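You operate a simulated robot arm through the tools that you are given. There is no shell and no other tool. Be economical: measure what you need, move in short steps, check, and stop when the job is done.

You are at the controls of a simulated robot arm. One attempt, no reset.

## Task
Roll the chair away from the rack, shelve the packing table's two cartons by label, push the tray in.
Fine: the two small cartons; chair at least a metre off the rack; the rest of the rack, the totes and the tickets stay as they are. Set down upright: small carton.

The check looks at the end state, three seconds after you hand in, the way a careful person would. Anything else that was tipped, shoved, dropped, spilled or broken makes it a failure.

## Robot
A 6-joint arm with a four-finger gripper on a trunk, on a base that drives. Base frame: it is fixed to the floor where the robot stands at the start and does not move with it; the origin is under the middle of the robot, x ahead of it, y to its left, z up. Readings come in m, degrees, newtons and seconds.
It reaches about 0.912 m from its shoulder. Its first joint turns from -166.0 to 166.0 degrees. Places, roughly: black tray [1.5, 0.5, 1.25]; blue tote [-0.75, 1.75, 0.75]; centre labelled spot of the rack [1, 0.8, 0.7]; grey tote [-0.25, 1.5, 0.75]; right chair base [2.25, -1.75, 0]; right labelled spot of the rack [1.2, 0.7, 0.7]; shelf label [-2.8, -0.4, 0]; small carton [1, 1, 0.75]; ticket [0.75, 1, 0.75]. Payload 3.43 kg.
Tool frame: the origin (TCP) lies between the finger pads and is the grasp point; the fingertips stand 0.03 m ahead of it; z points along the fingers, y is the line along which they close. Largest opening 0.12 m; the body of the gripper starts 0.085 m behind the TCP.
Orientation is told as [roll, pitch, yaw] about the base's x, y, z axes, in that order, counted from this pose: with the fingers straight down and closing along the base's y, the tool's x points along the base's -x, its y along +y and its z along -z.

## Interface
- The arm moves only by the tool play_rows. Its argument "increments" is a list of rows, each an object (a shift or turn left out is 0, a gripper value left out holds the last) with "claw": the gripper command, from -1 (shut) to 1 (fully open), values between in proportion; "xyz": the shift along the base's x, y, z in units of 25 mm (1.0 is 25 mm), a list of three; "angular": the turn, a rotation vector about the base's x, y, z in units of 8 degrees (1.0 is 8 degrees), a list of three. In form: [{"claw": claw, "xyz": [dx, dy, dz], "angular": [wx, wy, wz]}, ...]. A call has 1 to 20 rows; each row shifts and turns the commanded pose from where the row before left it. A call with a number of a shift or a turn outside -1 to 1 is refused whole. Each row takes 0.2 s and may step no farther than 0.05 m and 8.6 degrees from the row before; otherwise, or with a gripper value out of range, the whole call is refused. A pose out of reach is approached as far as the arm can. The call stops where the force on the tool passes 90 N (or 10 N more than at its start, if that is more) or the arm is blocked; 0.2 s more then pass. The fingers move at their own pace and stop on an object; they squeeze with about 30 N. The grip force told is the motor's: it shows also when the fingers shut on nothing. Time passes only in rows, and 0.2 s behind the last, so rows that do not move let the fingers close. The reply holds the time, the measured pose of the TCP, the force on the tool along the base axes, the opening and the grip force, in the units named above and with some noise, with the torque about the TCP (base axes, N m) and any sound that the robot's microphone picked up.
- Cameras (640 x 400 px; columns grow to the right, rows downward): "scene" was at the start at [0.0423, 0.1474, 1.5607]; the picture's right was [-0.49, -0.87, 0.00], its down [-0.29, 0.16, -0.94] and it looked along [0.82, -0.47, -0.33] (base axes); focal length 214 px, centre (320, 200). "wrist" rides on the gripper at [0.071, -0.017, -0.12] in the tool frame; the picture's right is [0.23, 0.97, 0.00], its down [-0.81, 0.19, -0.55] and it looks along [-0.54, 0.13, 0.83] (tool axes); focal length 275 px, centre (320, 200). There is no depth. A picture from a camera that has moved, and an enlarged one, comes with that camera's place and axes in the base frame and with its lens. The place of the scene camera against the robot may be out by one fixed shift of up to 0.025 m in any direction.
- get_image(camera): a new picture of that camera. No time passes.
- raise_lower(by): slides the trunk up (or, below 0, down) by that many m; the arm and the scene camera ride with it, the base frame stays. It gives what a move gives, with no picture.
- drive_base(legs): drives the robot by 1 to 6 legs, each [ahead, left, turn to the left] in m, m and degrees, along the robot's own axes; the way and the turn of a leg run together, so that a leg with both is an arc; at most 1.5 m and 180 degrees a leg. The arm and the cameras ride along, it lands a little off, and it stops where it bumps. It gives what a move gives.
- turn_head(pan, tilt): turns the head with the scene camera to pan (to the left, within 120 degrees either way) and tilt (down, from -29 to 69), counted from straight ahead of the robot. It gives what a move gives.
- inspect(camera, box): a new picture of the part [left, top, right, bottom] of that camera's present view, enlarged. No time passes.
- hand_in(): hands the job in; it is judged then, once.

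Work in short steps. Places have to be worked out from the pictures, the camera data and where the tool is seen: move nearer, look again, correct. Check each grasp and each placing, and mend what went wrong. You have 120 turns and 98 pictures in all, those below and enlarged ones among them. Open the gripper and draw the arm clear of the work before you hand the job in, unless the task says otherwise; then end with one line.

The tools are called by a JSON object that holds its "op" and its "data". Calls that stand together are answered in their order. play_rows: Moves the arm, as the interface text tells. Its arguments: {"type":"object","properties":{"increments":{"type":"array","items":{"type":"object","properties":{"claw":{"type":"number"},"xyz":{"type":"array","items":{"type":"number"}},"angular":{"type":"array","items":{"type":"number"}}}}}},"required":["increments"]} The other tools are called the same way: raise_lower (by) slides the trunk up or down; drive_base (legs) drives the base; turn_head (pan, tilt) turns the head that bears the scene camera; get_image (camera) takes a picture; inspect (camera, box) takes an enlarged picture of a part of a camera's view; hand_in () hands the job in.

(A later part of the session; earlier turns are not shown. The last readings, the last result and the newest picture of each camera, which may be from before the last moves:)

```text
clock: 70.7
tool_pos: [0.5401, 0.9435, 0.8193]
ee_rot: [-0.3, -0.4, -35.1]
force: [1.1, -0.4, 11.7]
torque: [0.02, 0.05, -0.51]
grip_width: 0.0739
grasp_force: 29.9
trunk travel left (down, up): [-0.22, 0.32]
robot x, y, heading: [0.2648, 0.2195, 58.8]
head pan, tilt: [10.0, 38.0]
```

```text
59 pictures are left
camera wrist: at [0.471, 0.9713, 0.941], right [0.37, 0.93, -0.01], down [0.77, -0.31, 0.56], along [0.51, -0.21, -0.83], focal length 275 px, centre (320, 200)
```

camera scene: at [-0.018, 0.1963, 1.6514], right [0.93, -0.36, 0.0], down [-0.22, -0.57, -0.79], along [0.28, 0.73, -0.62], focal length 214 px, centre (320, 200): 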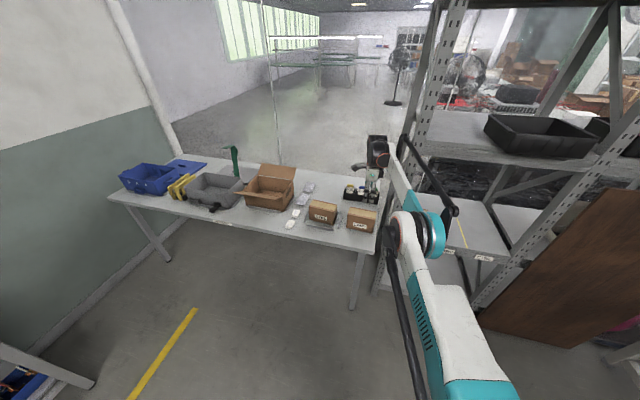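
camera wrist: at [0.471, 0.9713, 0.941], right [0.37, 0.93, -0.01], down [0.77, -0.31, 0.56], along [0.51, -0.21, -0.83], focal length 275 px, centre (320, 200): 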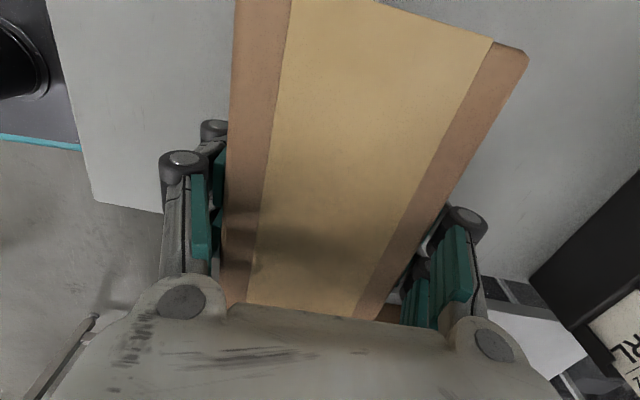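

Carton gripped (opening 0.074). I lift it clear and draw it back toward the robot.

{"op": "play_rows", "data": {"increments": [{"claw": -1, "xyz": [0, 0, 0.5]}, {"xyz": [0, 0, 1]}, {"xyz": [0, 0, 1]}, {"xyz": [0, 0, 1]}, {"xyz": [0, 0, 1]}, {"xyz": [0, 0, 1]}, {"xyz": [0, 0, 1]}]}}

{"op": "play_rows", "data": {"increments": [{"xyz": [-0.58, -0.81, 0]}, {"xyz": [-0.58, -0.81, 0]}, {"xyz": [-0.58, -0.81, 0]}, {"xyz": [-0.58, -0.81, 0]}, {"xyz": [-0.58, -0.81, 0]}, {"xyz": [-0.58, -0.81, 0]}, {"xyz": [-0.58, -0.81, 0]}, {"xyz": [-0.58, -0.81, 0]}, {"xyz": [-0.58, -0.81, 0]}, {"xyz": [-0.58, -0.81, 0]}, {"xyz": [-0.58, -0.81, 0]}, {"xyz": [-0.58, -0.81, 0]}, {"xyz": [-0.58, -0.81, 0]}]}}

{"op": "get_image", "data": {"camera": "scene"}}

{"op": "get_image", "data": {"camera": "wrist"}}

```text
clock: 72.3
tool_pos: [0.5389, 0.9444, 0.9825]
ee_rot: [-0.4, -0.3, -35.1]
force: [-0.3, 0.1, -3.2]
torque: [-0.05, -0.02, 0.02]
grip_width: 0.0741
grasp_force: 29.9
trunk travel left (down, up): [-0.22, 0.32]
robot x, y, heading: [0.2656, 0.2184, 59.0]
head pan, tilt: [10.0, 38.0]
```

```text
clock: 75.1
tool_pos: [0.3502, 0.6825, 0.9833]
ee_rot: [-0.3, -0.4, -35.1]
force: [0.2, -0.8, -4.3]
torque: [-0.02, -0.02, 0.01]
grip_width: 0.0738
grasp_force: 29.8
trunk travel left (down, up): [-0.22, 0.32]
robot x, y, heading: [0.2638, 0.22, 58.9]
head pan, tilt: [10.0, 38.0]
```

```text
58 pictures are left
camera scene: at [0.096, 0.3848, 1.6514], right [0.93, -0.36, 0.0], down [-0.22, -0.57, -0.79], along [0.29, 0.73, -0.62], focal length 214 px, centre (320, 200)
```

scene: 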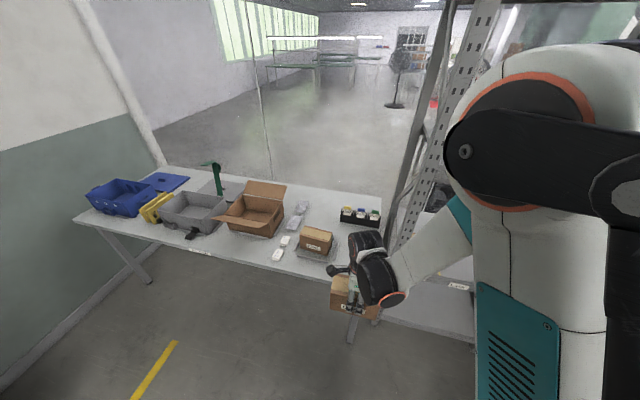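

```text
57 pictures are left
camera wrist: at [0.2821, 0.7085, 1.1032], right [0.37, 0.93, -0.01], down [0.77, -0.3, 0.56], along [0.51, -0.21, -0.83], focal length 275 px, centre (320, 200)
```

wrist: 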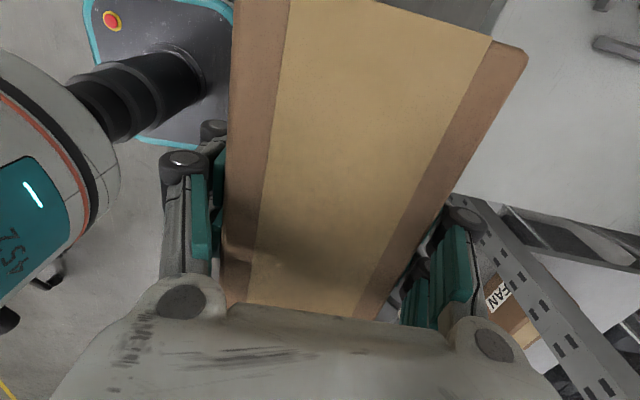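

The load is light (~0.4 kg). I sidestep in front of the LAMP spot and lower the trunk so the forearm can pass under the tray shelf.

{"op": "drive_base", "data": {"legs": [[0.054, -0.312, 0], [0, 0, -4]]}}

{"op": "play_rows", "data": {"increments": [{"xyz": [0, 0, 1]}, {"xyz": [0, 0, 1]}]}}

{"op": "raise_lower", "data": {"by": -0.2}}

{"op": "get_image", "data": {"camera": "scene"}}

{"op": "get_image", "data": {"camera": "wrist"}}

```text
clock: 77.7
tool_pos: [0.679, 0.5582, 0.9835]
ee_rot: [-0.4, -0.3, -39.3]
force: [-0.2, 0.4, -4.0]
torque: [0.02, 0.0, -0.03]
grip_width: 0.0738
grasp_force: 29.8
trunk travel left (down, up): [-0.22, 0.32]
robot x, y, heading: [0.5566, 0.107, 54.5]
head pan, tilt: [10.0, 38.0]
```

```text
clock: 78.3
tool_pos: [0.6784, 0.5582, 1.0313]
ee_rot: [-0.4, -0.4, -39.2]
force: [0.3, 0.3, -3.0]
torque: [0.01, -0.04, 0.04]
grip_width: 0.0736
grasp_force: 29.5
trunk travel left (down, up): [-0.22, 0.32]
robot x, y, heading: [0.5619, 0.107, 54.6]
head pan, tilt: [10.0, 38.0]
```

```text
clock: 80.5
tool_pos: [0.6779, 0.5591, 0.8317]
ee_rot: [-0.2, -0.4, -39.2]
force: [0.2, -0.9, -3.5]
torque: [0.02, 0.01, -0.01]
grip_width: 0.0739
grasp_force: 30.2
trunk travel left (down, up): [-0.02, 0.52]
robot x, y, heading: [0.5625, 0.1065, 54.4]
head pan, tilt: [10.0, 38.0]
```

```text
56 pictures are left
camera scene: at [0.4042, 0.2796, 1.4515], right [0.9, -0.43, 0.0], down [-0.26, -0.56, -0.79], along [0.34, 0.71, -0.62], focal length 214 px, centre (320, 200)
```

scene: 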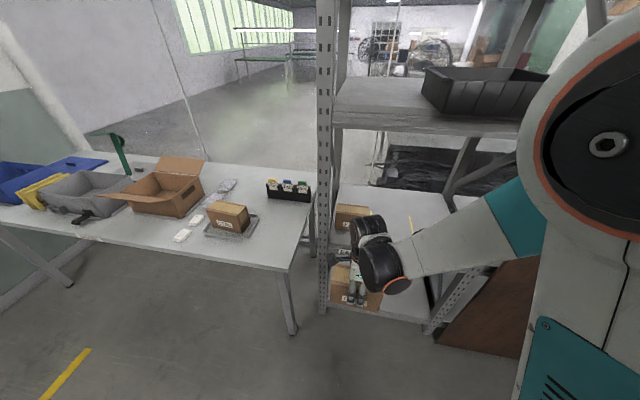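

```text
55 pictures are left
camera wrist: at [0.6126, 0.5912, 0.9531], right [0.44, 0.9, -0.01], down [0.75, -0.36, 0.56], along [0.5, -0.25, -0.83], focal length 275 px, centre (320, 200)
```

wrist: 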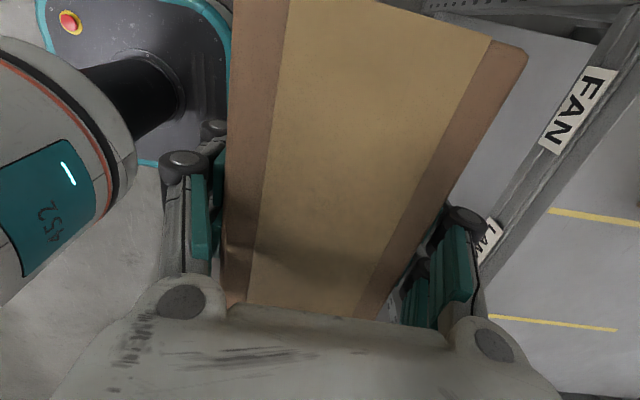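

The labels and yellow lines put the LAMP spot centre at about [1.058,0.793]; the shelf lip above is ~1.22. I align sideways and square up, then move halfway in.

{"op": "play_rows", "data": {"increments": [{"xyz": [0.8, -0.57, 0], "angular": [0, 0, 0.066]}, {"xyz": [0.8, -0.57, 0], "angular": [0, 0, 0.066]}, {"xyz": [0.8, -0.57, 0], "angular": [0, 0, 0.066]}, {"xyz": [0.8, -0.57, 0], "angular": [0, 0, 0.066]}, {"xyz": [0.8, -0.57, 0], "angular": [0, 0, 0.066]}, {"xyz": [0.8, -0.57, 0], "angular": [0, 0, 0.066]}, {"xyz": [0.8, -0.57, 0], "angular": [0, 0, 0.066]}, {"xyz": [0.58, 0.81, 0]}, {"xyz": [0.58, 0.81, 0]}, {"xyz": [0.58, 0.81, 0]}, {"xyz": [0.58, 0.81, 0]}, {"xyz": [0.58, 0.81, 0]}, {"xyz": [0.58, 0.81, 0]}]}}

{"op": "get_image", "data": {"camera": "scene"}}

{"op": "get_image", "data": {"camera": "wrist"}}

```text
clock: 83.3
tool_pos: [0.9056, 0.5809, 0.8323]
ee_rot: [-0.3, -0.3, -35.5]
force: [0.0, -1.4, -3.5]
torque: [-0.03, 0.0, 0.02]
grip_width: 0.0739
grasp_force: 29.6
trunk travel left (down, up): [-0.02, 0.52]
robot x, y, heading: [0.5612, 0.1085, 54.5]
head pan, tilt: [10.0, 38.0]
```

```text
54 pictures are left
camera scene: at [0.4044, 0.2796, 1.4514], right [0.9, -0.43, 0.0], down [-0.26, -0.56, -0.79], along [0.34, 0.71, -0.62], focal length 214 px, centre (320, 200)
```

scene: 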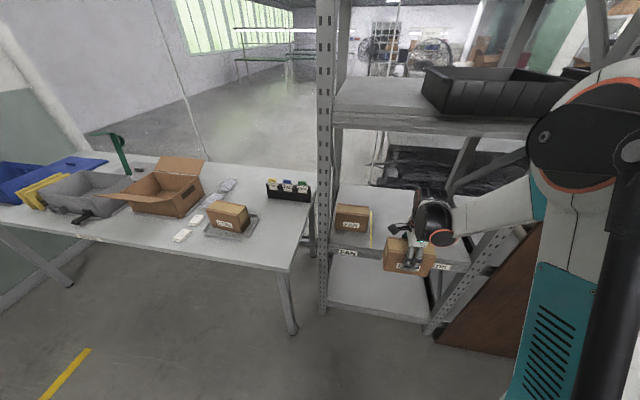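

```text
53 pictures are left
camera wrist: at [0.838, 0.6094, 0.953], right [0.38, 0.93, -0.01], down [0.77, -0.31, 0.56], along [0.51, -0.22, -0.83], focal length 275 px, centre (320, 200)
```

wrist: 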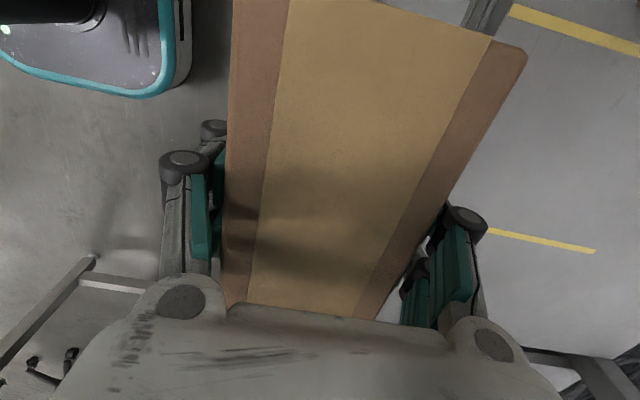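

Forearm clearance under the lip is the tight thing; I back the base 5 cm so the arm reaches flatter, then go on in part-way and look.

{"op": "drive_base", "data": {"legs": [[-0.05, 0, 0]]}}

{"op": "play_rows", "data": {"increments": [{"xyz": [0.58, 0.81, -0.2]}, {"xyz": [0.58, 0.81, -0.2]}, {"xyz": [0.58, 0.81, -0.2]}, {"xyz": [0.58, 0.81, 0]}, {"xyz": [0.58, 0.81, 0]}, {"xyz": [0.58, 0.81, 0]}, {"xyz": [0.58, 0.81, 0]}]}}

{"op": "get_image", "data": {"camera": "scene"}}

{"op": "get_image", "data": {"camera": "wrist"}}

```text
clock: 84.2
tool_pos: [0.8771, 0.5398, 0.8319]
ee_rot: [-0.4, -0.3, -35.4]
force: [-0.3, 1.0, -4.6]
torque: [-0.04, -0.05, -0.02]
grip_width: 0.0738
grasp_force: 29.9
trunk travel left (down, up): [-0.02, 0.52]
robot x, y, heading: [0.5275, 0.0673, 55.1]
head pan, tilt: [10.0, 38.0]
```

```text
clock: 85.8
tool_pos: [0.9783, 0.6815, 0.8182]
ee_rot: [-0.4, -0.3, -35.5]
force: [-0.1, 0.1, -4.4]
torque: [0.0, -0.01, -0.03]
grip_width: 0.0736
grasp_force: 30.0
trunk travel left (down, up): [-0.02, 0.52]
robot x, y, heading: [0.5298, 0.0686, 54.5]
head pan, tilt: [10.0, 38.0]
```

```text
52 pictures are left
camera scene: at [0.3752, 0.2385, 1.4514], right [0.9, -0.43, 0.0], down [-0.26, -0.56, -0.79], along [0.34, 0.71, -0.62], focal length 214 px, centre (320, 200)
```

scene: 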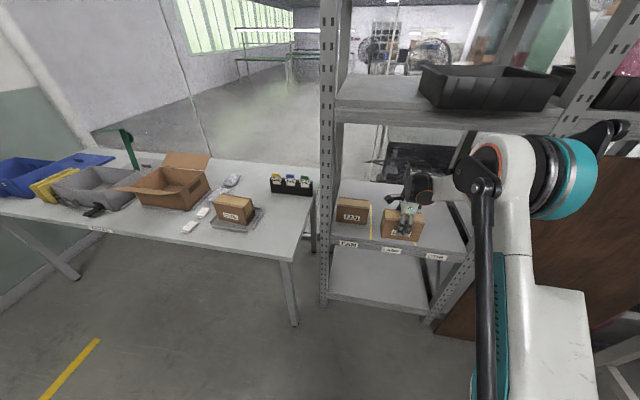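

```text
51 pictures are left
camera wrist: at [0.9106, 0.7093, 0.938], right [0.38, 0.93, -0.01], down [0.77, -0.31, 0.56], along [0.51, -0.22, -0.83], focal length 275 px, centre (320, 200)
```

wrist: 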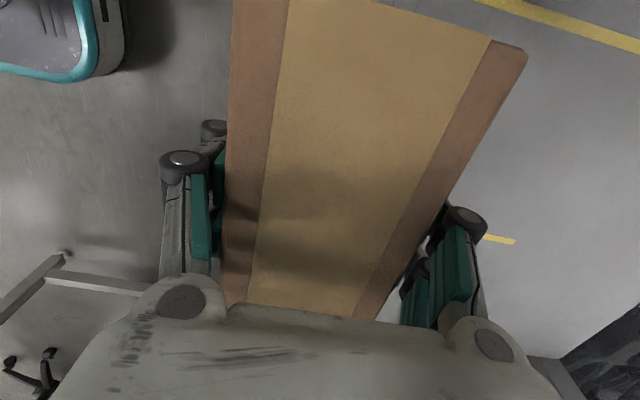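

Clear so far: elbow is outside, forearm fairly flat. I go the last 14 cm in.

{"op": "play_rows", "data": {"increments": [{"xyz": [0.58, 0.81, 0]}, {"xyz": [0.58, 0.81, 0]}, {"xyz": [0.58, 0.81, 0]}, {"xyz": [0.58, 0.81, 0]}, {"xyz": [0.58, 0.81, 0]}, {"xyz": [0.29, 0.4, 0]}]}}

{"op": "get_image", "data": {"camera": "scene"}}

{"op": "get_image", "data": {"camera": "wrist"}}

```text
clock: 87.2
tool_pos: [1.058, 0.7931, 0.8165]
ee_rot: [-0.4, -0.3, -35.5]
force: [-0.5, 0.2, -4.3]
torque: [0.01, 0.01, -0.02]
grip_width: 0.0738
grasp_force: 30.2
trunk travel left (down, up): [-0.02, 0.52]
robot x, y, heading: [0.5285, 0.0686, 54.8]
head pan, tilt: [10.0, 38.0]
```

```text
50 pictures are left
camera scene: at [0.3754, 0.2389, 1.4513], right [0.9, -0.43, 0.0], down [-0.26, -0.56, -0.79], along [0.34, 0.71, -0.62], focal length 214 px, centre (320, 200)
```

scene: 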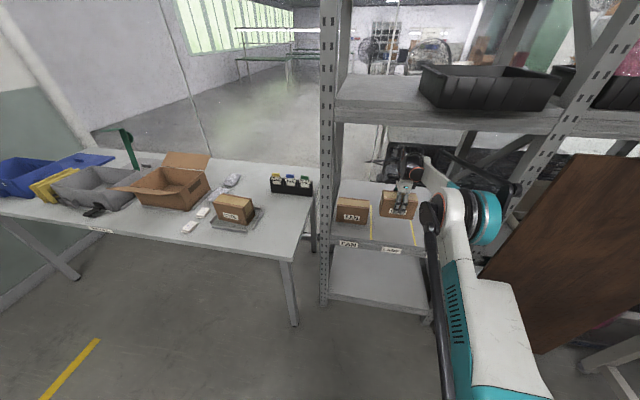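

```text
49 pictures are left
camera wrist: at [0.9904, 0.8209, 0.9373], right [0.38, 0.93, -0.01], down [0.77, -0.31, 0.56], along [0.51, -0.22, -0.83], focal length 275 px, centre (320, 200)
```

wrist: 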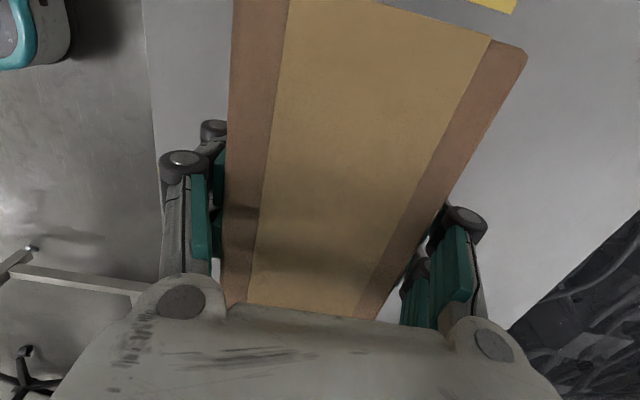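

Over the spot between the lines. I lower in small steps watching the force.

{"op": "play_rows", "data": {"increments": [{"xyz": [0, 0, -0.4]}, {"xyz": [0, 0, -0.4]}, {"xyz": [0, 0, -0.4]}, {"xyz": [0, 0, -0.3]}]}}

{"op": "inspect", "data": {"camera": "scene", "box": [320, 120, 480, 280]}}

```text
clock: 88.2
tool_pos: [1.0571, 0.7937, 0.7791]
ee_rot: [-0.4, -0.3, -35.6]
force: [-0.4, 0.0, -3.8]
torque: [0.01, 0.0, 0.05]
grip_width: 0.0738
grasp_force: 29.8
trunk travel left (down, up): [-0.02, 0.52]
robot x, y, heading: [0.5306, 0.0691, 54.9]
head pan, tilt: [10.0, 38.0]
```

```text
2.50 times, centred on (400, 200) of scene
camera zoom: at [0.3754, 0.2388, 1.4514], right [0.9, -0.43, 0.0], down [-0.26, -0.56, -0.79], along [0.34, 0.71, -0.62], focal length 536 px, centre (120, 200)
```

zoom: 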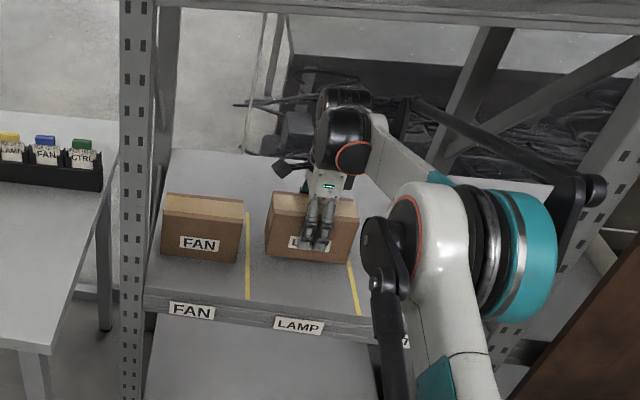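

Nearly down and in line with FAN. I continue in tiny steps.

{"op": "play_rows", "data": {"increments": [{"xyz": [0, 0, -0.2]}, {"xyz": [0, 0, -0.2]}]}}

```text
clock: 88.8
tool_pos: [1.0575, 0.7942, 0.7694]
ee_rot: [-0.4, -0.3, -35.6]
force: [0.4, -0.2, -4.8]
torque: [0.0, 0.0, -0.02]
grip_width: 0.0737
grasp_force: 30.3
trunk travel left (down, up): [-0.02, 0.52]
robot x, y, heading: [0.5333, 0.0671, 54.7]
head pan, tilt: [10.0, 38.0]
```

Still hanging free; a little more.

{"op": "play_rows", "data": {"increments": [{"xyz": [0, 0, -0.16]}, {"xyz": [0, 0, 0]}]}}

{"op": "play_rows", "data": {"increments": [{"xyz": [0, 0, -0.16]}, {"xyz": [0, 0, 0]}]}}

{"op": "play_rows", "data": {"increments": [{"xyz": [0, 0, -0.16]}, {"xyz": [0, 0, 0]}]}}

```text
clock: 89.4
tool_pos: [1.0573, 0.7927, 0.7644]
ee_rot: [-0.5, -0.3, -35.5]
force: [-0.9, 0.5, -3.8]
torque: [0.0, -0.02, 0.01]
grip_width: 0.074
grasp_force: 30.6
trunk travel left (down, up): [-0.02, 0.52]
robot x, y, heading: [0.5322, 0.0697, 54.7]
head pan, tilt: [10.0, 38.0]
```

```text
clock: 90.0
tool_pos: [1.0572, 0.7927, 0.7626]
ee_rot: [-0.3, -0.4, -35.6]
force: [-0.1, -0.6, -4.4]
torque: [0.02, -0.01, -0.02]
grip_width: 0.0739
grasp_force: 30.2
trunk travel left (down, up): [-0.02, 0.52]
robot x, y, heading: [0.5309, 0.0729, 54.7]
head pan, tilt: [10.0, 38.0]
```

```text
clock: 90.6
tool_pos: [1.0572, 0.793, 0.7599]
ee_rot: [-0.2, -0.3, -35.6]
force: [7.5, 9.8, 24.3]
torque: [0.46, -0.3, -0.06]
grip_width: 0.074
grasp_force: 30.1
trunk travel left (down, up): [-0.02, 0.52]
robot x, y, heading: [0.5284, 0.069, 54.7]
head pan, tilt: [10.0, 38.0]
```

Contact: shelf at ~0.69. I ease off, release, lift straight up and withdraw.

{"op": "play_rows", "data": {"increments": [{"xyz": [0, 0, 0.08]}, {"claw": 0.5}, {"claw": 1}, {"claw": 1}, {"xyz": [0, 0, 0.6]}, {"xyz": [0, 0, 0.8]}, {"xyz": [0, 0, 0.8]}, {"xyz": [0, 0, 0.8]}, {"xyz": [0, 0, 0.7]}]}}

{"op": "get_image", "data": {"camera": "wrist"}}

{"op": "inspect", "data": {"camera": "scene", "box": [320, 90, 500, 280]}}

```text
clock: 92.6
tool_pos: [1.0574, 0.7932, 0.8525]
ee_rot: [-0.4, -0.3, -35.5]
force: [0.4, -0.5, -0.3]
torque: [-0.02, -0.04, -0.01]
grip_width: 0.1197
grasp_force: 0.1
trunk travel left (down, up): [-0.02, 0.52]
robot x, y, heading: [0.533, 0.0653, 54.4]
head pan, tilt: [10.0, 38.0]
```

```text
47 pictures are left
camera wrist: at [0.9898, 0.8209, 0.9729], right [0.38, 0.93, -0.01], down [0.77, -0.31, 0.56], along [0.51, -0.22, -0.83], focal length 275 px, centre (320, 200)
```

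wrist: 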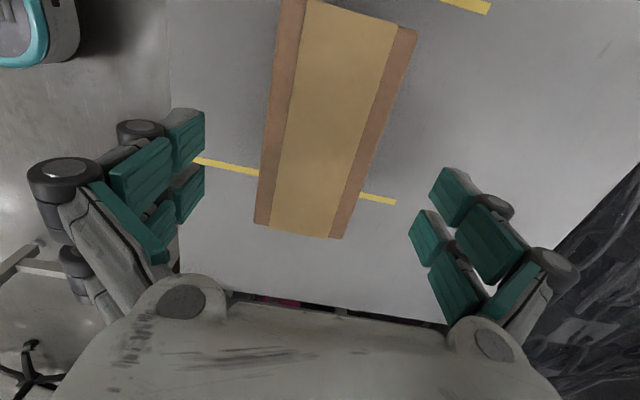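

```text
2.11 times, centred on (410, 185) of scene
camera zoom: at [0.3752, 0.2385, 1.4514], right [0.9, -0.43, 0.0], down [-0.26, -0.56, -0.79], along [0.34, 0.71, -0.62], focal length 452 px, centre (130, 232)
```

zoom: 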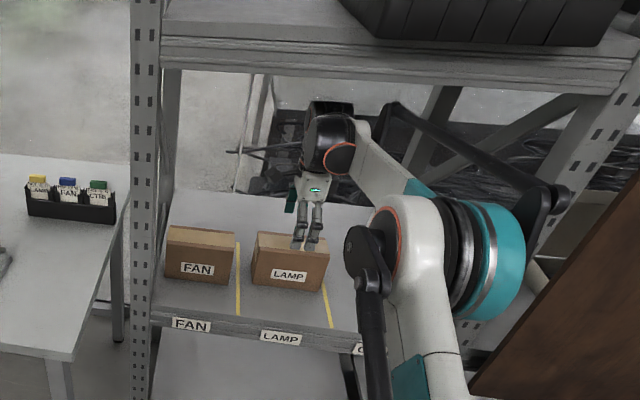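

LAMP stands upright, centred between its lines. I withdraw straight out and check.

{"op": "play_rows", "data": {"increments": [{"xyz": [-0.58, -0.81, 0]}, {"xyz": [-0.58, -0.81, 0]}, {"xyz": [-0.58, -0.81, 0]}, {"xyz": [-0.58, -0.81, 0]}, {"xyz": [-0.58, -0.81, 0]}, {"xyz": [-0.58, -0.81, 0]}, {"xyz": [-0.58, -0.81, 0]}, {"xyz": [-0.58, -0.81, 0]}, {"xyz": [-0.58, -0.81, 0]}, {"xyz": [-0.58, -0.81, 0]}, {"xyz": [-0.58, -0.81, 0]}, {"xyz": [-0.58, -0.81, 0]}, {"xyz": [-0.58, -0.81, 0]}, {"xyz": [-0.58, -0.81, 0]}, {"xyz": [-0.58, -0.81, 0]}, {"xyz": [-0.58, -0.81, 0]}]}}

{"op": "raise_lower", "data": {"by": 0.2}}

{"op": "get_image", "data": {"camera": "scene"}}

```text
clock: 96.0
tool_pos: [0.8247, 0.4689, 0.8532]
ee_rot: [-0.4, -0.3, -35.6]
force: [0.2, 0.4, -0.6]
torque: [-0.04, 0.03, 0.03]
grip_width: 0.1199
grasp_force: 0.0
trunk travel left (down, up): [-0.02, 0.52]
robot x, y, heading: [0.5329, 0.0652, 54.7]
head pan, tilt: [10.0, 38.0]
```

```text
clock: 98.2
tool_pos: [0.8262, 0.4692, 1.0524]
ee_rot: [-0.3, -0.3, -35.5]
force: [0.3, -0.9, 0.6]
torque: [0.0, 0.0, 0.0]
grip_width: 0.1199
grasp_force: 0.0
trunk travel left (down, up): [-0.22, 0.32]
robot x, y, heading: [0.5314, 0.072, 54.6]
head pan, tilt: [10.0, 38.0]
```

```text
45 pictures are left
camera scene: at [0.375, 0.2384, 1.6513], right [0.9, -0.43, 0.0], down [-0.26, -0.56, -0.79], along [0.34, 0.71, -0.62], focal length 214 px, centre (320, 200)
```

scene: 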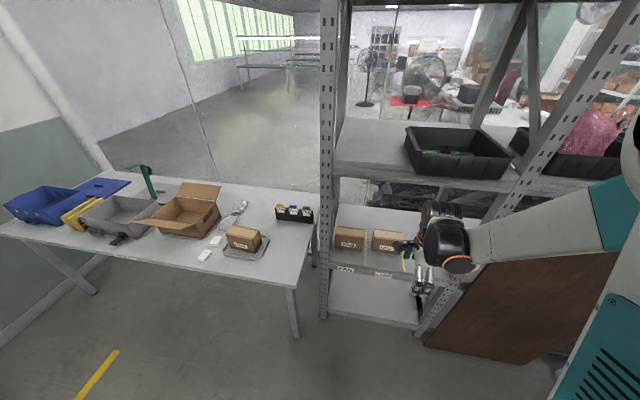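

LAMP is shelved in line with FAN. Now I move left in front of the CTRL carton.

{"op": "drive_base", "data": {"legs": [[-0.018, 0.527, 0], [0, 0, 4]]}}

{"op": "get_image", "data": {"camera": "wrist"}}

{"op": "inspect", "data": {"camera": "scene", "box": [220, 120, 460, 270]}}

```text
clock: 101.7
tool_pos: [0.3553, 0.7773, 1.054]
ee_rot: [-0.3, -0.3, -31.3]
force: [-0.7, 0.4, -1.2]
torque: [-0.02, 0.01, -0.01]
grip_width: 0.1199
grasp_force: 0.0
trunk travel left (down, up): [-0.22, 0.32]
robot x, y, heading: [0.0916, 0.3576, 59.0]
head pan, tilt: [10.0, 38.0]
```

```text
44 pictures are left
camera wrist: at [0.2865, 0.8012, 1.1734], right [0.31, 0.95, -0.01], down [0.79, -0.25, 0.56], along [0.53, -0.18, -0.83], focal length 275 px, centre (320, 200)
```

wrist: 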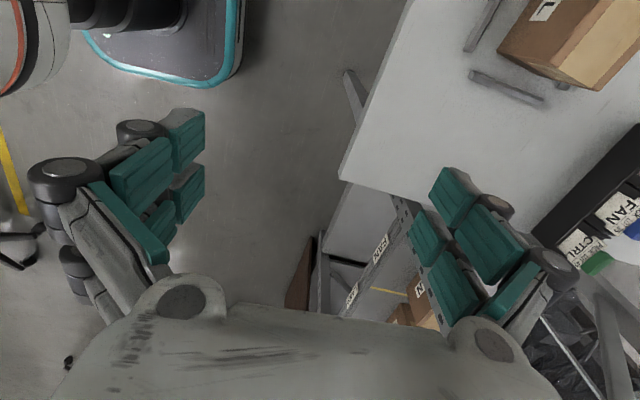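

```text
2.67 times, centred on (340, 195) of scene
camera zoom: at [-0.0775, 0.5164, 1.6514], right [0.93, -0.36, 0.0], down [-0.22, -0.57, -0.79], along [0.28, 0.73, -0.62], focal length 572 px, centre (267, 213)
```

zoom: 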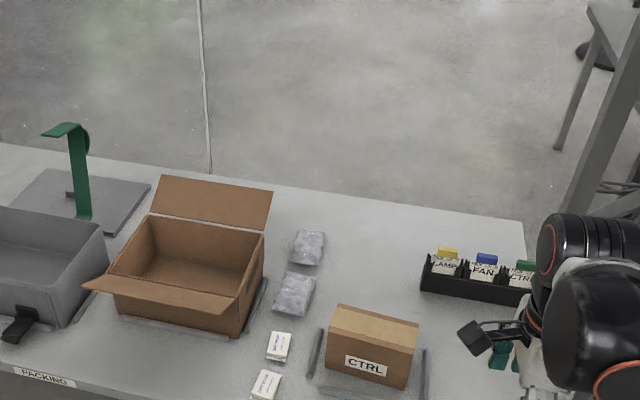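

CTRL stands inside a low frame of bars; only a vertical lift will do. I move the hand over it for a measuring view.

{"op": "play_rows", "data": {"increments": [{"xyz": [0, 1, 0]}, {"xyz": [0, 1, 0]}, {"xyz": [0, 1, 0]}, {"xyz": [0, 1, 0]}, {"xyz": [0, 1, 0]}, {"xyz": [0, 1, 0]}, {"xyz": [0, 1, 0]}, {"xyz": [0, 1, 0]}, {"xyz": [0, 1, 0]}, {"xyz": [0, 1, 0]}, {"xyz": [0, 1, 0]}]}}

{"op": "get_image", "data": {"camera": "wrist"}}

{"op": "inspect", "data": {"camera": "wrist", "box": [240, 0, 480, 220]}}

```text
clock: 104.1
tool_pos: [0.3564, 1.054, 1.0538]
ee_rot: [-0.4, -0.4, -31.4]
force: [0.3, 0.7, 0.1]
torque: [0.04, -0.02, 0.02]
grip_width: 0.1198
grasp_force: 0.0
trunk travel left (down, up): [-0.22, 0.32]
robot x, y, heading: [0.0899, 0.3563, 58.6]
head pan, tilt: [10.0, 38.0]
```

```text
42 pictures are left
camera wrist: at [0.2863, 1.0772, 1.1734], right [0.31, 0.95, -0.01], down [0.79, -0.25, 0.56], along [0.53, -0.18, -0.83], focal length 275 px, centre (320, 200)
```

wrist: 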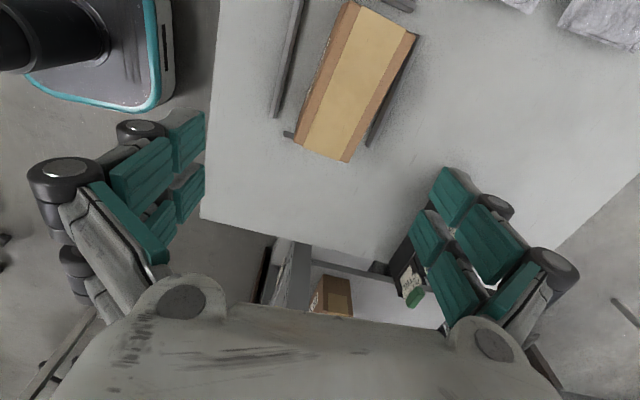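

```text
1.82 times, centred on (360, 110) of wrist
camera zoom: at [0.2863, 1.0772, 1.1734], right [0.31, 0.95, -0.01], down [0.79, -0.25, 0.56], along [0.53, -0.18, -0.83], focal length 500 px, centre (247, 364)
```

zoom: 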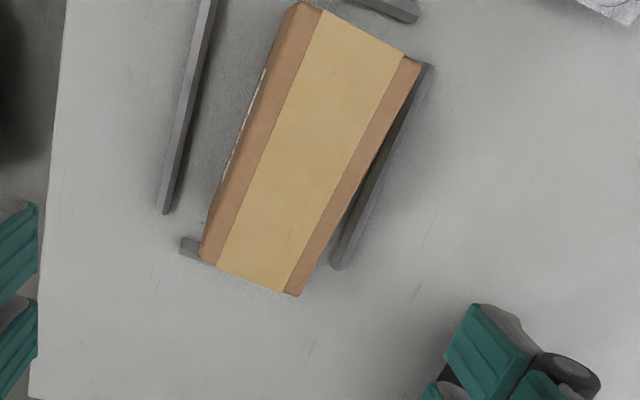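

CTRL's top centre is [0.365,1.082], its long side at bearing −40°. I turn to match, centre and come down to just above.

{"op": "play_rows", "data": {"increments": [{"claw": 1, "xyz": [0.17, 0.57, 0], "angular": [0, 0, -0.54]}, {"xyz": [0.17, 0.57, 0], "angular": [0, 0, -0.54]}, {"xyz": [0, 0, -1]}, {"xyz": [0, 0, -1]}, {"xyz": [0, 0, -1]}, {"xyz": [0, 0, -1]}]}}

{"op": "get_image", "data": {"camera": "wrist"}}

```text
clock: 105.5
tool_pos: [0.3643, 1.0814, 0.9521]
ee_rot: [-0.4, -0.3, -40.0]
force: [-0.3, -0.8, 0.1]
torque: [0.03, -0.01, -0.01]
grip_width: 0.1199
grasp_force: 0.1
trunk travel left (down, up): [-0.22, 0.32]
robot x, y, heading: [0.0914, 0.358, 58.6]
head pan, tilt: [10.0, 38.0]
```

```text
40 pictures are left
camera wrist: at [0.2994, 1.115, 1.0728], right [0.45, 0.89, -0.01], down [0.74, -0.37, 0.56], along [0.49, -0.26, -0.83], focal length 275 px, centre (320, 200)
```

wrist: 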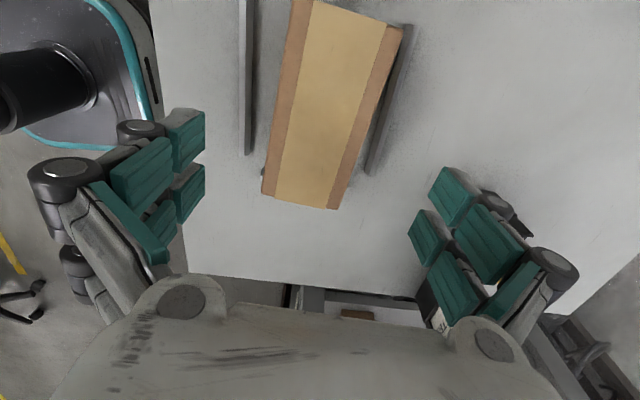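

Looks just like the LAMP alignment did. I descend and close.

{"op": "play_rows", "data": {"increments": [{"xyz": [0, 0, -0.9]}, {"xyz": [0, 0, -0.9]}, {"xyz": [0, 0, -0.9]}, {"xyz": [0, 0, -0.9]}, {"xyz": [0, 0, -0.9]}, {"xyz": [0, 0, -0.8]}, {"claw": -1}, {"claw": -1}, {"claw": -1}]}}

{"op": "play_rows", "data": {"increments": [{"claw": -1, "xyz": [0, 0, 0.5]}, {"xyz": [0, 0, 1]}, {"xyz": [0, 0, 1]}, {"xyz": [0, 0, 1]}, {"xyz": [0, 0, 1]}, {"xyz": [0, 0, 1]}, {"xyz": [0, 0, 1]}]}}

{"op": "get_image", "data": {"camera": "wrist"}}

{"op": "inspect", "data": {"camera": "scene", "box": [220, 120, 460, 270]}}

```text
clock: 107.5
tool_pos: [0.3628, 1.0825, 0.8208]
ee_rot: [-0.2, -0.3, -40.0]
force: [-1.1, -0.3, 8.5]
torque: [-0.39, 0.32, 0.11]
grip_width: 0.0739
grasp_force: 30.4
trunk travel left (down, up): [-0.22, 0.32]
robot x, y, heading: [0.0924, 0.3576, 59.0]
head pan, tilt: [10.0, 38.0]
```

```text
clock: 109.1
tool_pos: [0.3638, 1.0804, 0.9829]
ee_rot: [-0.3, -0.3, -40.0]
force: [0.0, -0.3, -4.8]
torque: [-0.01, -0.03, 0.0]
grip_width: 0.0739
grasp_force: 29.7
trunk travel left (down, up): [-0.22, 0.32]
robot x, y, heading: [0.0948, 0.3571, 59.0]
head pan, tilt: [10.0, 38.0]
```

```text
39 pictures are left
camera wrist: at [0.2988, 1.1155, 1.1035], right [0.45, 0.89, -0.01], down [0.74, -0.37, 0.56], along [0.49, -0.26, -0.83], focal length 275 px, centre (320, 200)
```

wrist: 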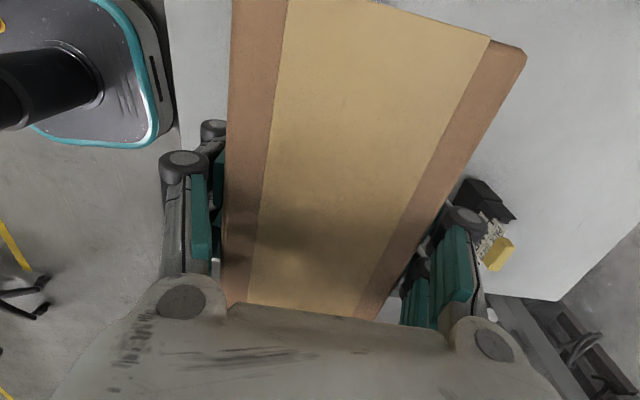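

```text
2.67 times, centred on (340, 195) of scene
camera zoom: at [-0.0775, 0.5167, 1.6514], right [0.93, -0.36, 0.0], down [-0.22, -0.57, -0.79], along [0.28, 0.73, -0.62], focal length 572 px, centre (267, 213)
```

zoom: 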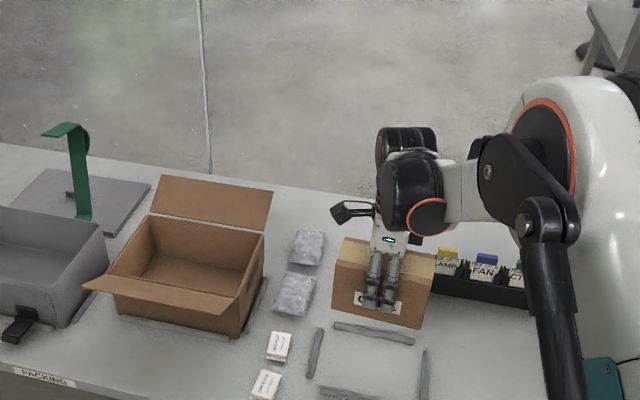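

CTRL lifted with the frame undisturbed. I draw it back, then sidestep toward the rack's right spot as before.

{"op": "play_rows", "data": {"increments": [{"xyz": [-0.58, -0.81, 0]}, {"xyz": [-0.58, -0.81, 0]}, {"xyz": [-0.58, -0.81, 0]}, {"xyz": [-0.58, -0.81, 0]}, {"xyz": [-0.58, -0.81, 0]}, {"xyz": [-0.58, -0.81, 0]}, {"xyz": [-0.58, -0.81, 0]}, {"xyz": [-0.58, -0.81, 0]}, {"xyz": [-0.58, -0.81, 0]}, {"xyz": [-0.58, -0.81, 0]}, {"xyz": [-0.58, -0.81, 0]}, {"xyz": [-0.58, -0.81, 0]}, {"xyz": [-0.58, -0.81, 0]}, {"xyz": [0, 0, 1]}, {"xyz": [0, 0, 1]}]}}

{"op": "drive_base", "data": {"legs": [[-0.029, -0.606, 0], [0, 0, -5]]}}

{"op": "raise_lower", "data": {"by": -0.2}}

{"op": "get_image", "data": {"camera": "wrist"}}

{"op": "get_image", "data": {"camera": "scene"}}

```text
clock: 112.3
tool_pos: [0.1766, 0.8184, 1.0333]
ee_rot: [-0.3, -0.3, -40.0]
force: [-1.1, -0.5, -4.4]
torque: [-0.01, -0.01, 0.02]
grip_width: 0.074
grasp_force: 30.0
trunk travel left (down, up): [-0.22, 0.32]
robot x, y, heading: [0.0933, 0.3588, 59.1]
head pan, tilt: [10.0, 38.0]
```

```text
clock: 116.2
tool_pos: [0.7244, 0.4699, 1.0323]
ee_rot: [-0.3, -0.3, -45.0]
force: [-0.4, -0.1, -3.7]
torque: [-0.03, 0.0, 0.01]
grip_width: 0.0737
grasp_force: 30.3
trunk travel left (down, up): [-0.22, 0.32]
robot x, y, heading: [0.603, 0.0148, 53.6]
head pan, tilt: [10.0, 38.0]
```

```text
clock: 118.4
tool_pos: [0.7249, 0.4688, 0.8324]
ee_rot: [-0.3, -0.3, -45.0]
force: [0.0, 0.2, -5.3]
torque: [-0.01, 0.0, 0.02]
grip_width: 0.074
grasp_force: 30.1
trunk travel left (down, up): [-0.02, 0.52]
robot x, y, heading: [0.6008, 0.0165, 53.7]
head pan, tilt: [10.0, 38.0]
```

```text
37 pictures are left
camera wrist: at [0.662, 0.5079, 0.9539], right [0.53, 0.85, -0.01], down [0.71, -0.43, 0.56], along [0.47, -0.3, -0.83], focal length 275 px, centre (320, 200)
```

wrist: 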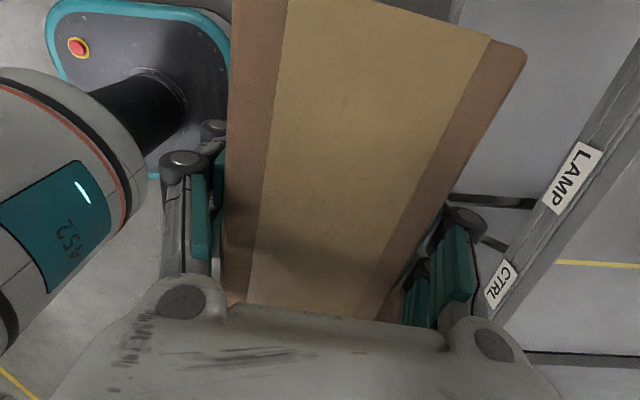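

```text
36 pictures are left
camera scene: at [0.4445, 0.1885, 1.4515], right [0.9, -0.44, 0.0], down [-0.27, -0.55, -0.79], along [0.35, 0.71, -0.62], focal length 214 px, centre (320, 200)
```

scene: 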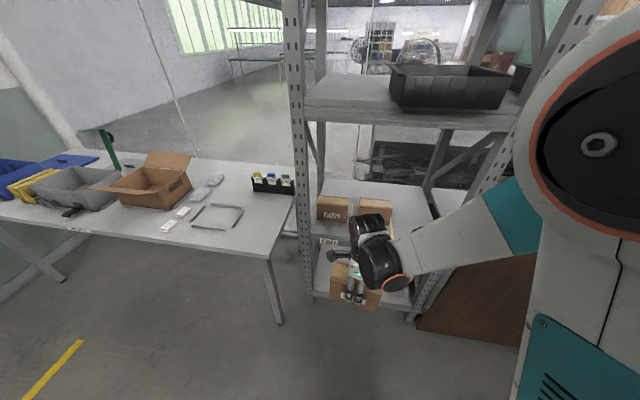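

The CTRL label confirms the spot; target about [1.212,0.681]. I move sideways, square up, and go partly in.

{"op": "play_rows", "data": {"increments": [{"xyz": [0.806, -0.579, 0], "angular": [0, 0, 0.108]}, {"xyz": [0.806, -0.579, 0], "angular": [0, 0, 0.108]}, {"xyz": [0.806, -0.579, 0], "angular": [0, 0, 0.108]}, {"xyz": [0.806, -0.579, 0], "angular": [0, 0, 0.108]}, {"xyz": [0.806, -0.579, 0], "angular": [0, 0, 0.108]}, {"xyz": [0.806, -0.579, 0], "angular": [0, 0, 0.108]}, {"xyz": [0.806, -0.579, 0], "angular": [0, 0, 0.108]}, {"xyz": [0.806, -0.579, 0], "angular": [0, 0, 0.108]}, {"xyz": [0.806, -0.579, 0], "angular": [0, 0, 0.108]}, {"xyz": [0.806, -0.579, -0.2], "angular": [0, 0, 0.108]}, {"xyz": [0.806, -0.579, -0.2], "angular": [0, 0, 0.108]}, {"xyz": [0.58, 0.81, -0.2]}, {"xyz": [0.58, 0.81, 0]}, {"xyz": [0.58, 0.81, 0]}, {"xyz": [0.58, 0.81, 0]}, {"xyz": [0.58, 0.81, 0]}, {"xyz": [0.58, 0.81, 0]}, {"xyz": [0.58, 0.81, 0]}]}}

{"op": "get_image", "data": {"camera": "wrist"}}

{"op": "get_image", "data": {"camera": "scene"}}

```text
clock: 122.2
tool_pos: [1.0473, 0.4521, 0.8183]
ee_rot: [-0.3, -0.3, -35.5]
force: [0.4, 0.0, -4.2]
torque: [0.02, 0.0, -0.01]
grip_width: 0.0739
grasp_force: 30.2
trunk travel left (down, up): [-0.02, 0.52]
robot x, y, heading: [0.5992, 0.0128, 53.5]
head pan, tilt: [10.0, 38.0]
```

```text
35 pictures are left
camera wrist: at [0.9802, 0.4797, 0.9387], right [0.38, 0.93, -0.01], down [0.77, -0.31, 0.56], along [0.51, -0.22, -0.83], focal length 275 px, centre (320, 200)
```

wrist: 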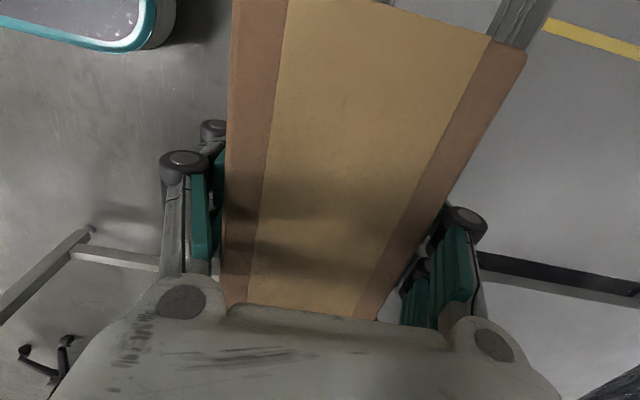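

```text
34 pictures are left
camera scene: at [0.4447, 0.1884, 1.4514], right [0.9, -0.44, 0.0], down [-0.27, -0.55, -0.79], along [0.35, 0.71, -0.62], focal length 214 px, centre (320, 200)
```

scene: 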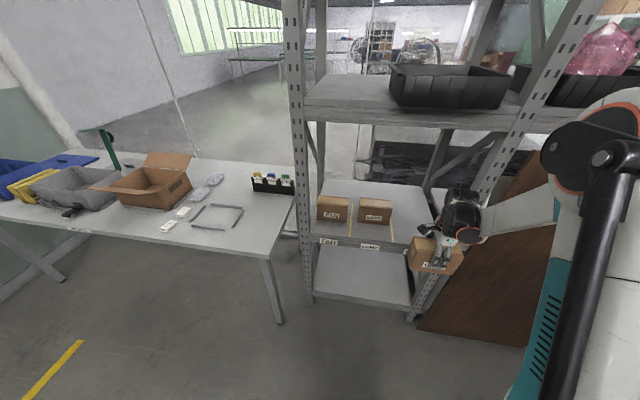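

Post clearance is my concern (post inner face ≈ e 0.70, carton end 0.66). I shift the base slightly left so the forearm comes in from the left, compensate with the hand, and go partly in.

{"op": "drive_base", "data": {"legs": [[0.02, 0.06, 0]]}}

{"op": "play_rows", "data": {"increments": [{"xyz": [0.65, -0.46, 0]}, {"xyz": [0.65, -0.46, 0]}, {"xyz": [0.65, -0.46, 0]}]}}

{"op": "get_image", "data": {"camera": "scene"}}

```text
clock: 123.2
tool_pos: [1.0101, 0.5028, 0.8175]
ee_rot: [-0.3, -0.4, -35.5]
force: [0.0, -1.5, -4.6]
torque: [0.02, 0.0, 0.02]
grip_width: 0.0739
grasp_force: 29.4
trunk travel left (down, up): [-0.02, 0.52]
robot x, y, heading: [0.561, 0.0641, 53.7]
head pan, tilt: [10.0, 38.0]
```

```text
clock: 124.0
tool_pos: [1.0593, 0.4687, 0.8174]
ee_rot: [-0.4, -0.3, -35.5]
force: [0.3, -0.3, -4.5]
torque: [-0.01, -0.03, -0.01]
grip_width: 0.0739
grasp_force: 30.1
trunk travel left (down, up): [-0.02, 0.52]
robot x, y, heading: [0.5602, 0.0663, 54.2]
head pan, tilt: [10.0, 38.0]
```

```text
33 pictures are left
camera scene: at [0.4079, 0.2404, 1.4514], right [0.9, -0.44, 0.0], down [-0.27, -0.55, -0.79], along [0.35, 0.71, -0.62], focal length 214 px, centre (320, 200)
```

scene: 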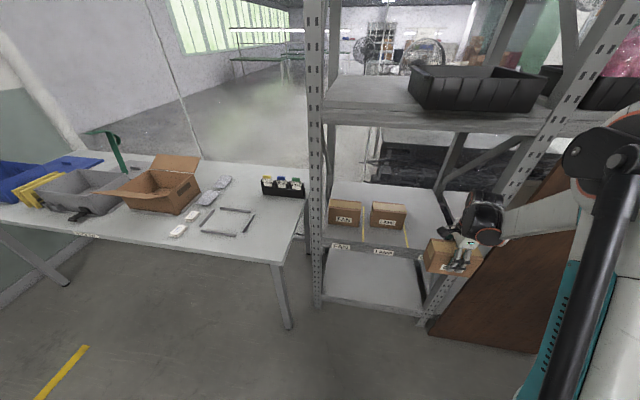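

In line (e = 0.587). I go 12 cm further and look.

{"op": "play_rows", "data": {"increments": [{"xyz": [0.58, 0.81, 0]}, {"xyz": [0.58, 0.81, 0]}, {"xyz": [0.58, 0.81, 0]}, {"xyz": [0.58, 0.81, 0]}, {"xyz": [0.58, 0.81, 0]}]}}

{"op": "get_image", "data": {"camera": "scene"}}

{"op": "get_image", "data": {"camera": "wrist"}}

```text
clock: 125.2
tool_pos: [1.133, 0.5711, 0.8175]
ee_rot: [-0.5, -0.2, -35.6]
force: [-0.4, 0.2, -3.7]
torque: [0.02, 0.0, -0.01]
grip_width: 0.0741
grasp_force: 30.1
trunk travel left (down, up): [-0.02, 0.52]
robot x, y, heading: [0.5566, 0.0636, 53.8]
head pan, tilt: [10.0, 38.0]
```

```text
32 pictures are left
camera scene: at [0.4081, 0.2403, 1.4514], right [0.9, -0.44, 0.0], down [-0.27, -0.55, -0.79], along [0.35, 0.71, -0.62], focal length 214 px, centre (320, 200)
```

scene: 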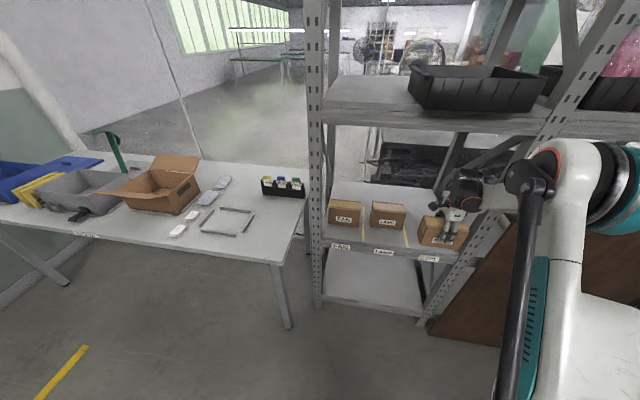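

```text
31 pictures are left
camera wrist: at [1.0653, 0.5983, 0.939], right [0.38, 0.93, -0.01], down [0.77, -0.31, 0.56], along [0.51, -0.22, -0.83], focal length 275 px, centre (320, 200)
```

wrist: 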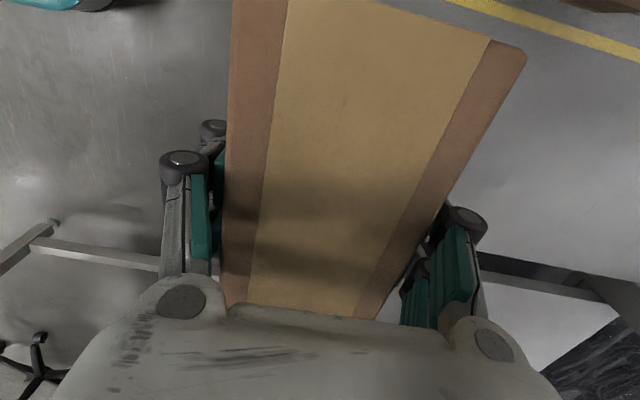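

I enlarge the area around the hand and the right post to check clearance.

{"op": "inspect", "data": {"camera": "scene", "box": [400, 90, 600, 290]}}

```text
2.00 times, centred on (500, 190) of scene
camera zoom: at [0.4081, 0.2403, 1.4514], right [0.9, -0.44, 0.0], down [-0.27, -0.55, -0.79], along [0.35, 0.71, -0.62], focal length 429 px, centre (-40, 220)
```

zoom: 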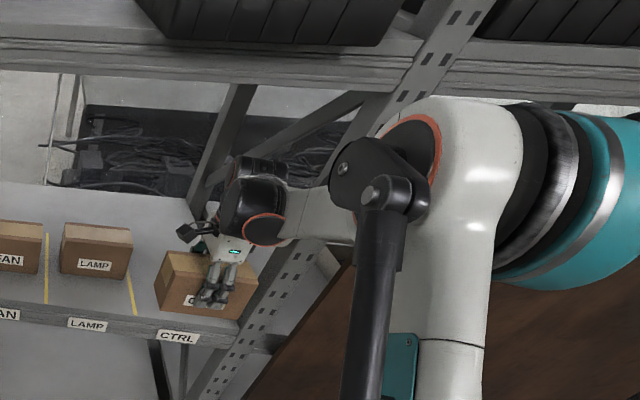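

The hand is well left of the post and the arm straightens as it extends. I go on 7 cm and look again.

{"op": "play_rows", "data": {"increments": [{"xyz": [0.58, 0.81, 0]}, {"xyz": [0.58, 0.81, 0]}, {"xyz": [0.58, 0.81, 0]}]}}

{"op": "inspect", "data": {"camera": "scene", "box": [400, 90, 600, 290]}}

```text
clock: 126.0
tool_pos: [1.1768, 0.6314, 0.8158]
ee_rot: [-0.5, -0.3, -35.6]
force: [-0.6, -0.1, -4.4]
torque: [0.0, 0.0, 0.01]
grip_width: 0.0736
grasp_force: 30.1
trunk travel left (down, up): [-0.02, 0.52]
robot x, y, heading: [0.5655, 0.0675, 53.8]
head pan, tilt: [10.0, 38.0]
```

```text
2.00 times, centred on (500, 190) of scene
camera zoom: at [0.4082, 0.2404, 1.4514], right [0.9, -0.44, 0.0], down [-0.27, -0.55, -0.79], along [0.35, 0.71, -0.62], focal length 429 px, centre (-40, 220)
```

zoom: 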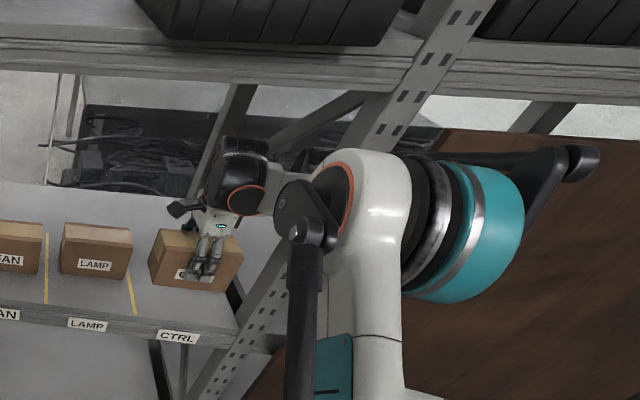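

Clear. The last 6 cm in.

{"op": "play_rows", "data": {"increments": [{"xyz": [0.58, 0.81, 0]}, {"xyz": [0.58, 0.81, 0]}, {"xyz": [0.25, 0.35, 0]}, {"xyz": [0, 0, -0.4]}, {"xyz": [0, 0, -0.4]}, {"xyz": [0, 0, -0.4]}, {"xyz": [0, 0, -0.4]}]}}

{"op": "inspect", "data": {"camera": "scene", "box": [320, 90, 520, 290]}}

{"op": "get_image", "data": {"camera": "wrist"}}

```text
clock: 127.6
tool_pos: [1.21, 0.6796, 0.7782]
ee_rot: [-0.3, -0.3, -35.6]
force: [1.4, 0.0, -3.8]
torque: [0.02, -0.04, -0.03]
grip_width: 0.0739
grasp_force: 30.2
trunk travel left (down, up): [-0.02, 0.52]
robot x, y, heading: [0.5632, 0.066, 53.9]
head pan, tilt: [10.0, 38.0]
```

```text
2.00 times, centred on (420, 190) of scene
camera zoom: at [0.4082, 0.2404, 1.4514], right [0.9, -0.44, 0.0], down [-0.27, -0.55, -0.79], along [0.35, 0.71, -0.62], focal length 429 px, centre (120, 220)
```

zoom: 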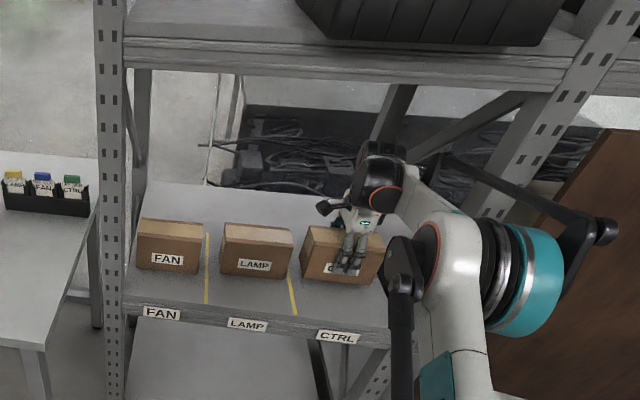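

```text
27 pictures are left
camera wrist: at [1.1431, 0.7079, 0.8982], right [0.38, 0.93, -0.01], down [0.77, -0.31, 0.56], along [0.51, -0.22, -0.83], focal length 275 px, centre (320, 200)
```

wrist: 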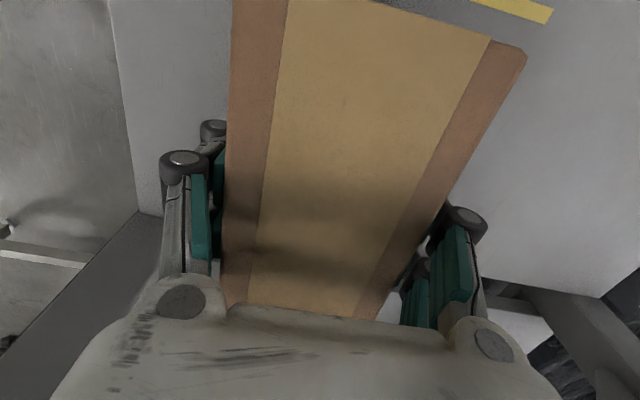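

All in a row. A 7 mm nudge right while lowering to the shelf.

{"op": "play_rows", "data": {"increments": [{"xyz": [0.23, -0.16, -0.2]}, {"xyz": [0, 0, -0.2]}, {"xyz": [0, 0, 0]}]}}

{"op": "play_rows", "data": {"increments": [{"xyz": [0, 0, -0.16]}, {"xyz": [0, 0, -0.12]}, {"xyz": [0, 0, 0]}]}}

```text
clock: 128.4
tool_pos: [1.2161, 0.6765, 0.7662]
ee_rot: [-0.4, -0.2, -35.6]
force: [0.6, 0.2, -4.1]
torque: [-0.01, -0.04, -0.01]
grip_width: 0.0737
grasp_force: 29.8
trunk travel left (down, up): [-0.02, 0.52]
robot x, y, heading: [0.5627, 0.0626, 54.0]
head pan, tilt: [10.0, 38.0]
```

```text
clock: 129.2
tool_pos: [1.2169, 0.6756, 0.7611]
ee_rot: [-0.3, -0.3, -35.6]
force: [0.5, -0.6, -4.2]
torque: [0.02, 0.0, 0.0]
grip_width: 0.0739
grasp_force: 29.9
trunk travel left (down, up): [-0.02, 0.52]
robot x, y, heading: [0.5629, 0.069, 53.8]
head pan, tilt: [10.0, 38.0]
```

{"op": "play_rows", "data": {"increments": [{"xyz": [0, 0, -0.14]}, {"xyz": [0, 0, 0]}]}}

```text
clock: 129.8
tool_pos: [1.2158, 0.6744, 0.7595]
ee_rot: [-0.2, -0.5, -35.5]
force: [8.2, 8.1, 24.4]
torque: [0.33, -0.33, -0.06]
grip_width: 0.0737
grasp_force: 29.9
trunk travel left (down, up): [-0.02, 0.52]
robot x, y, heading: [0.5634, 0.0689, 53.9]
head pan, tilt: [10.0, 38.0]
```

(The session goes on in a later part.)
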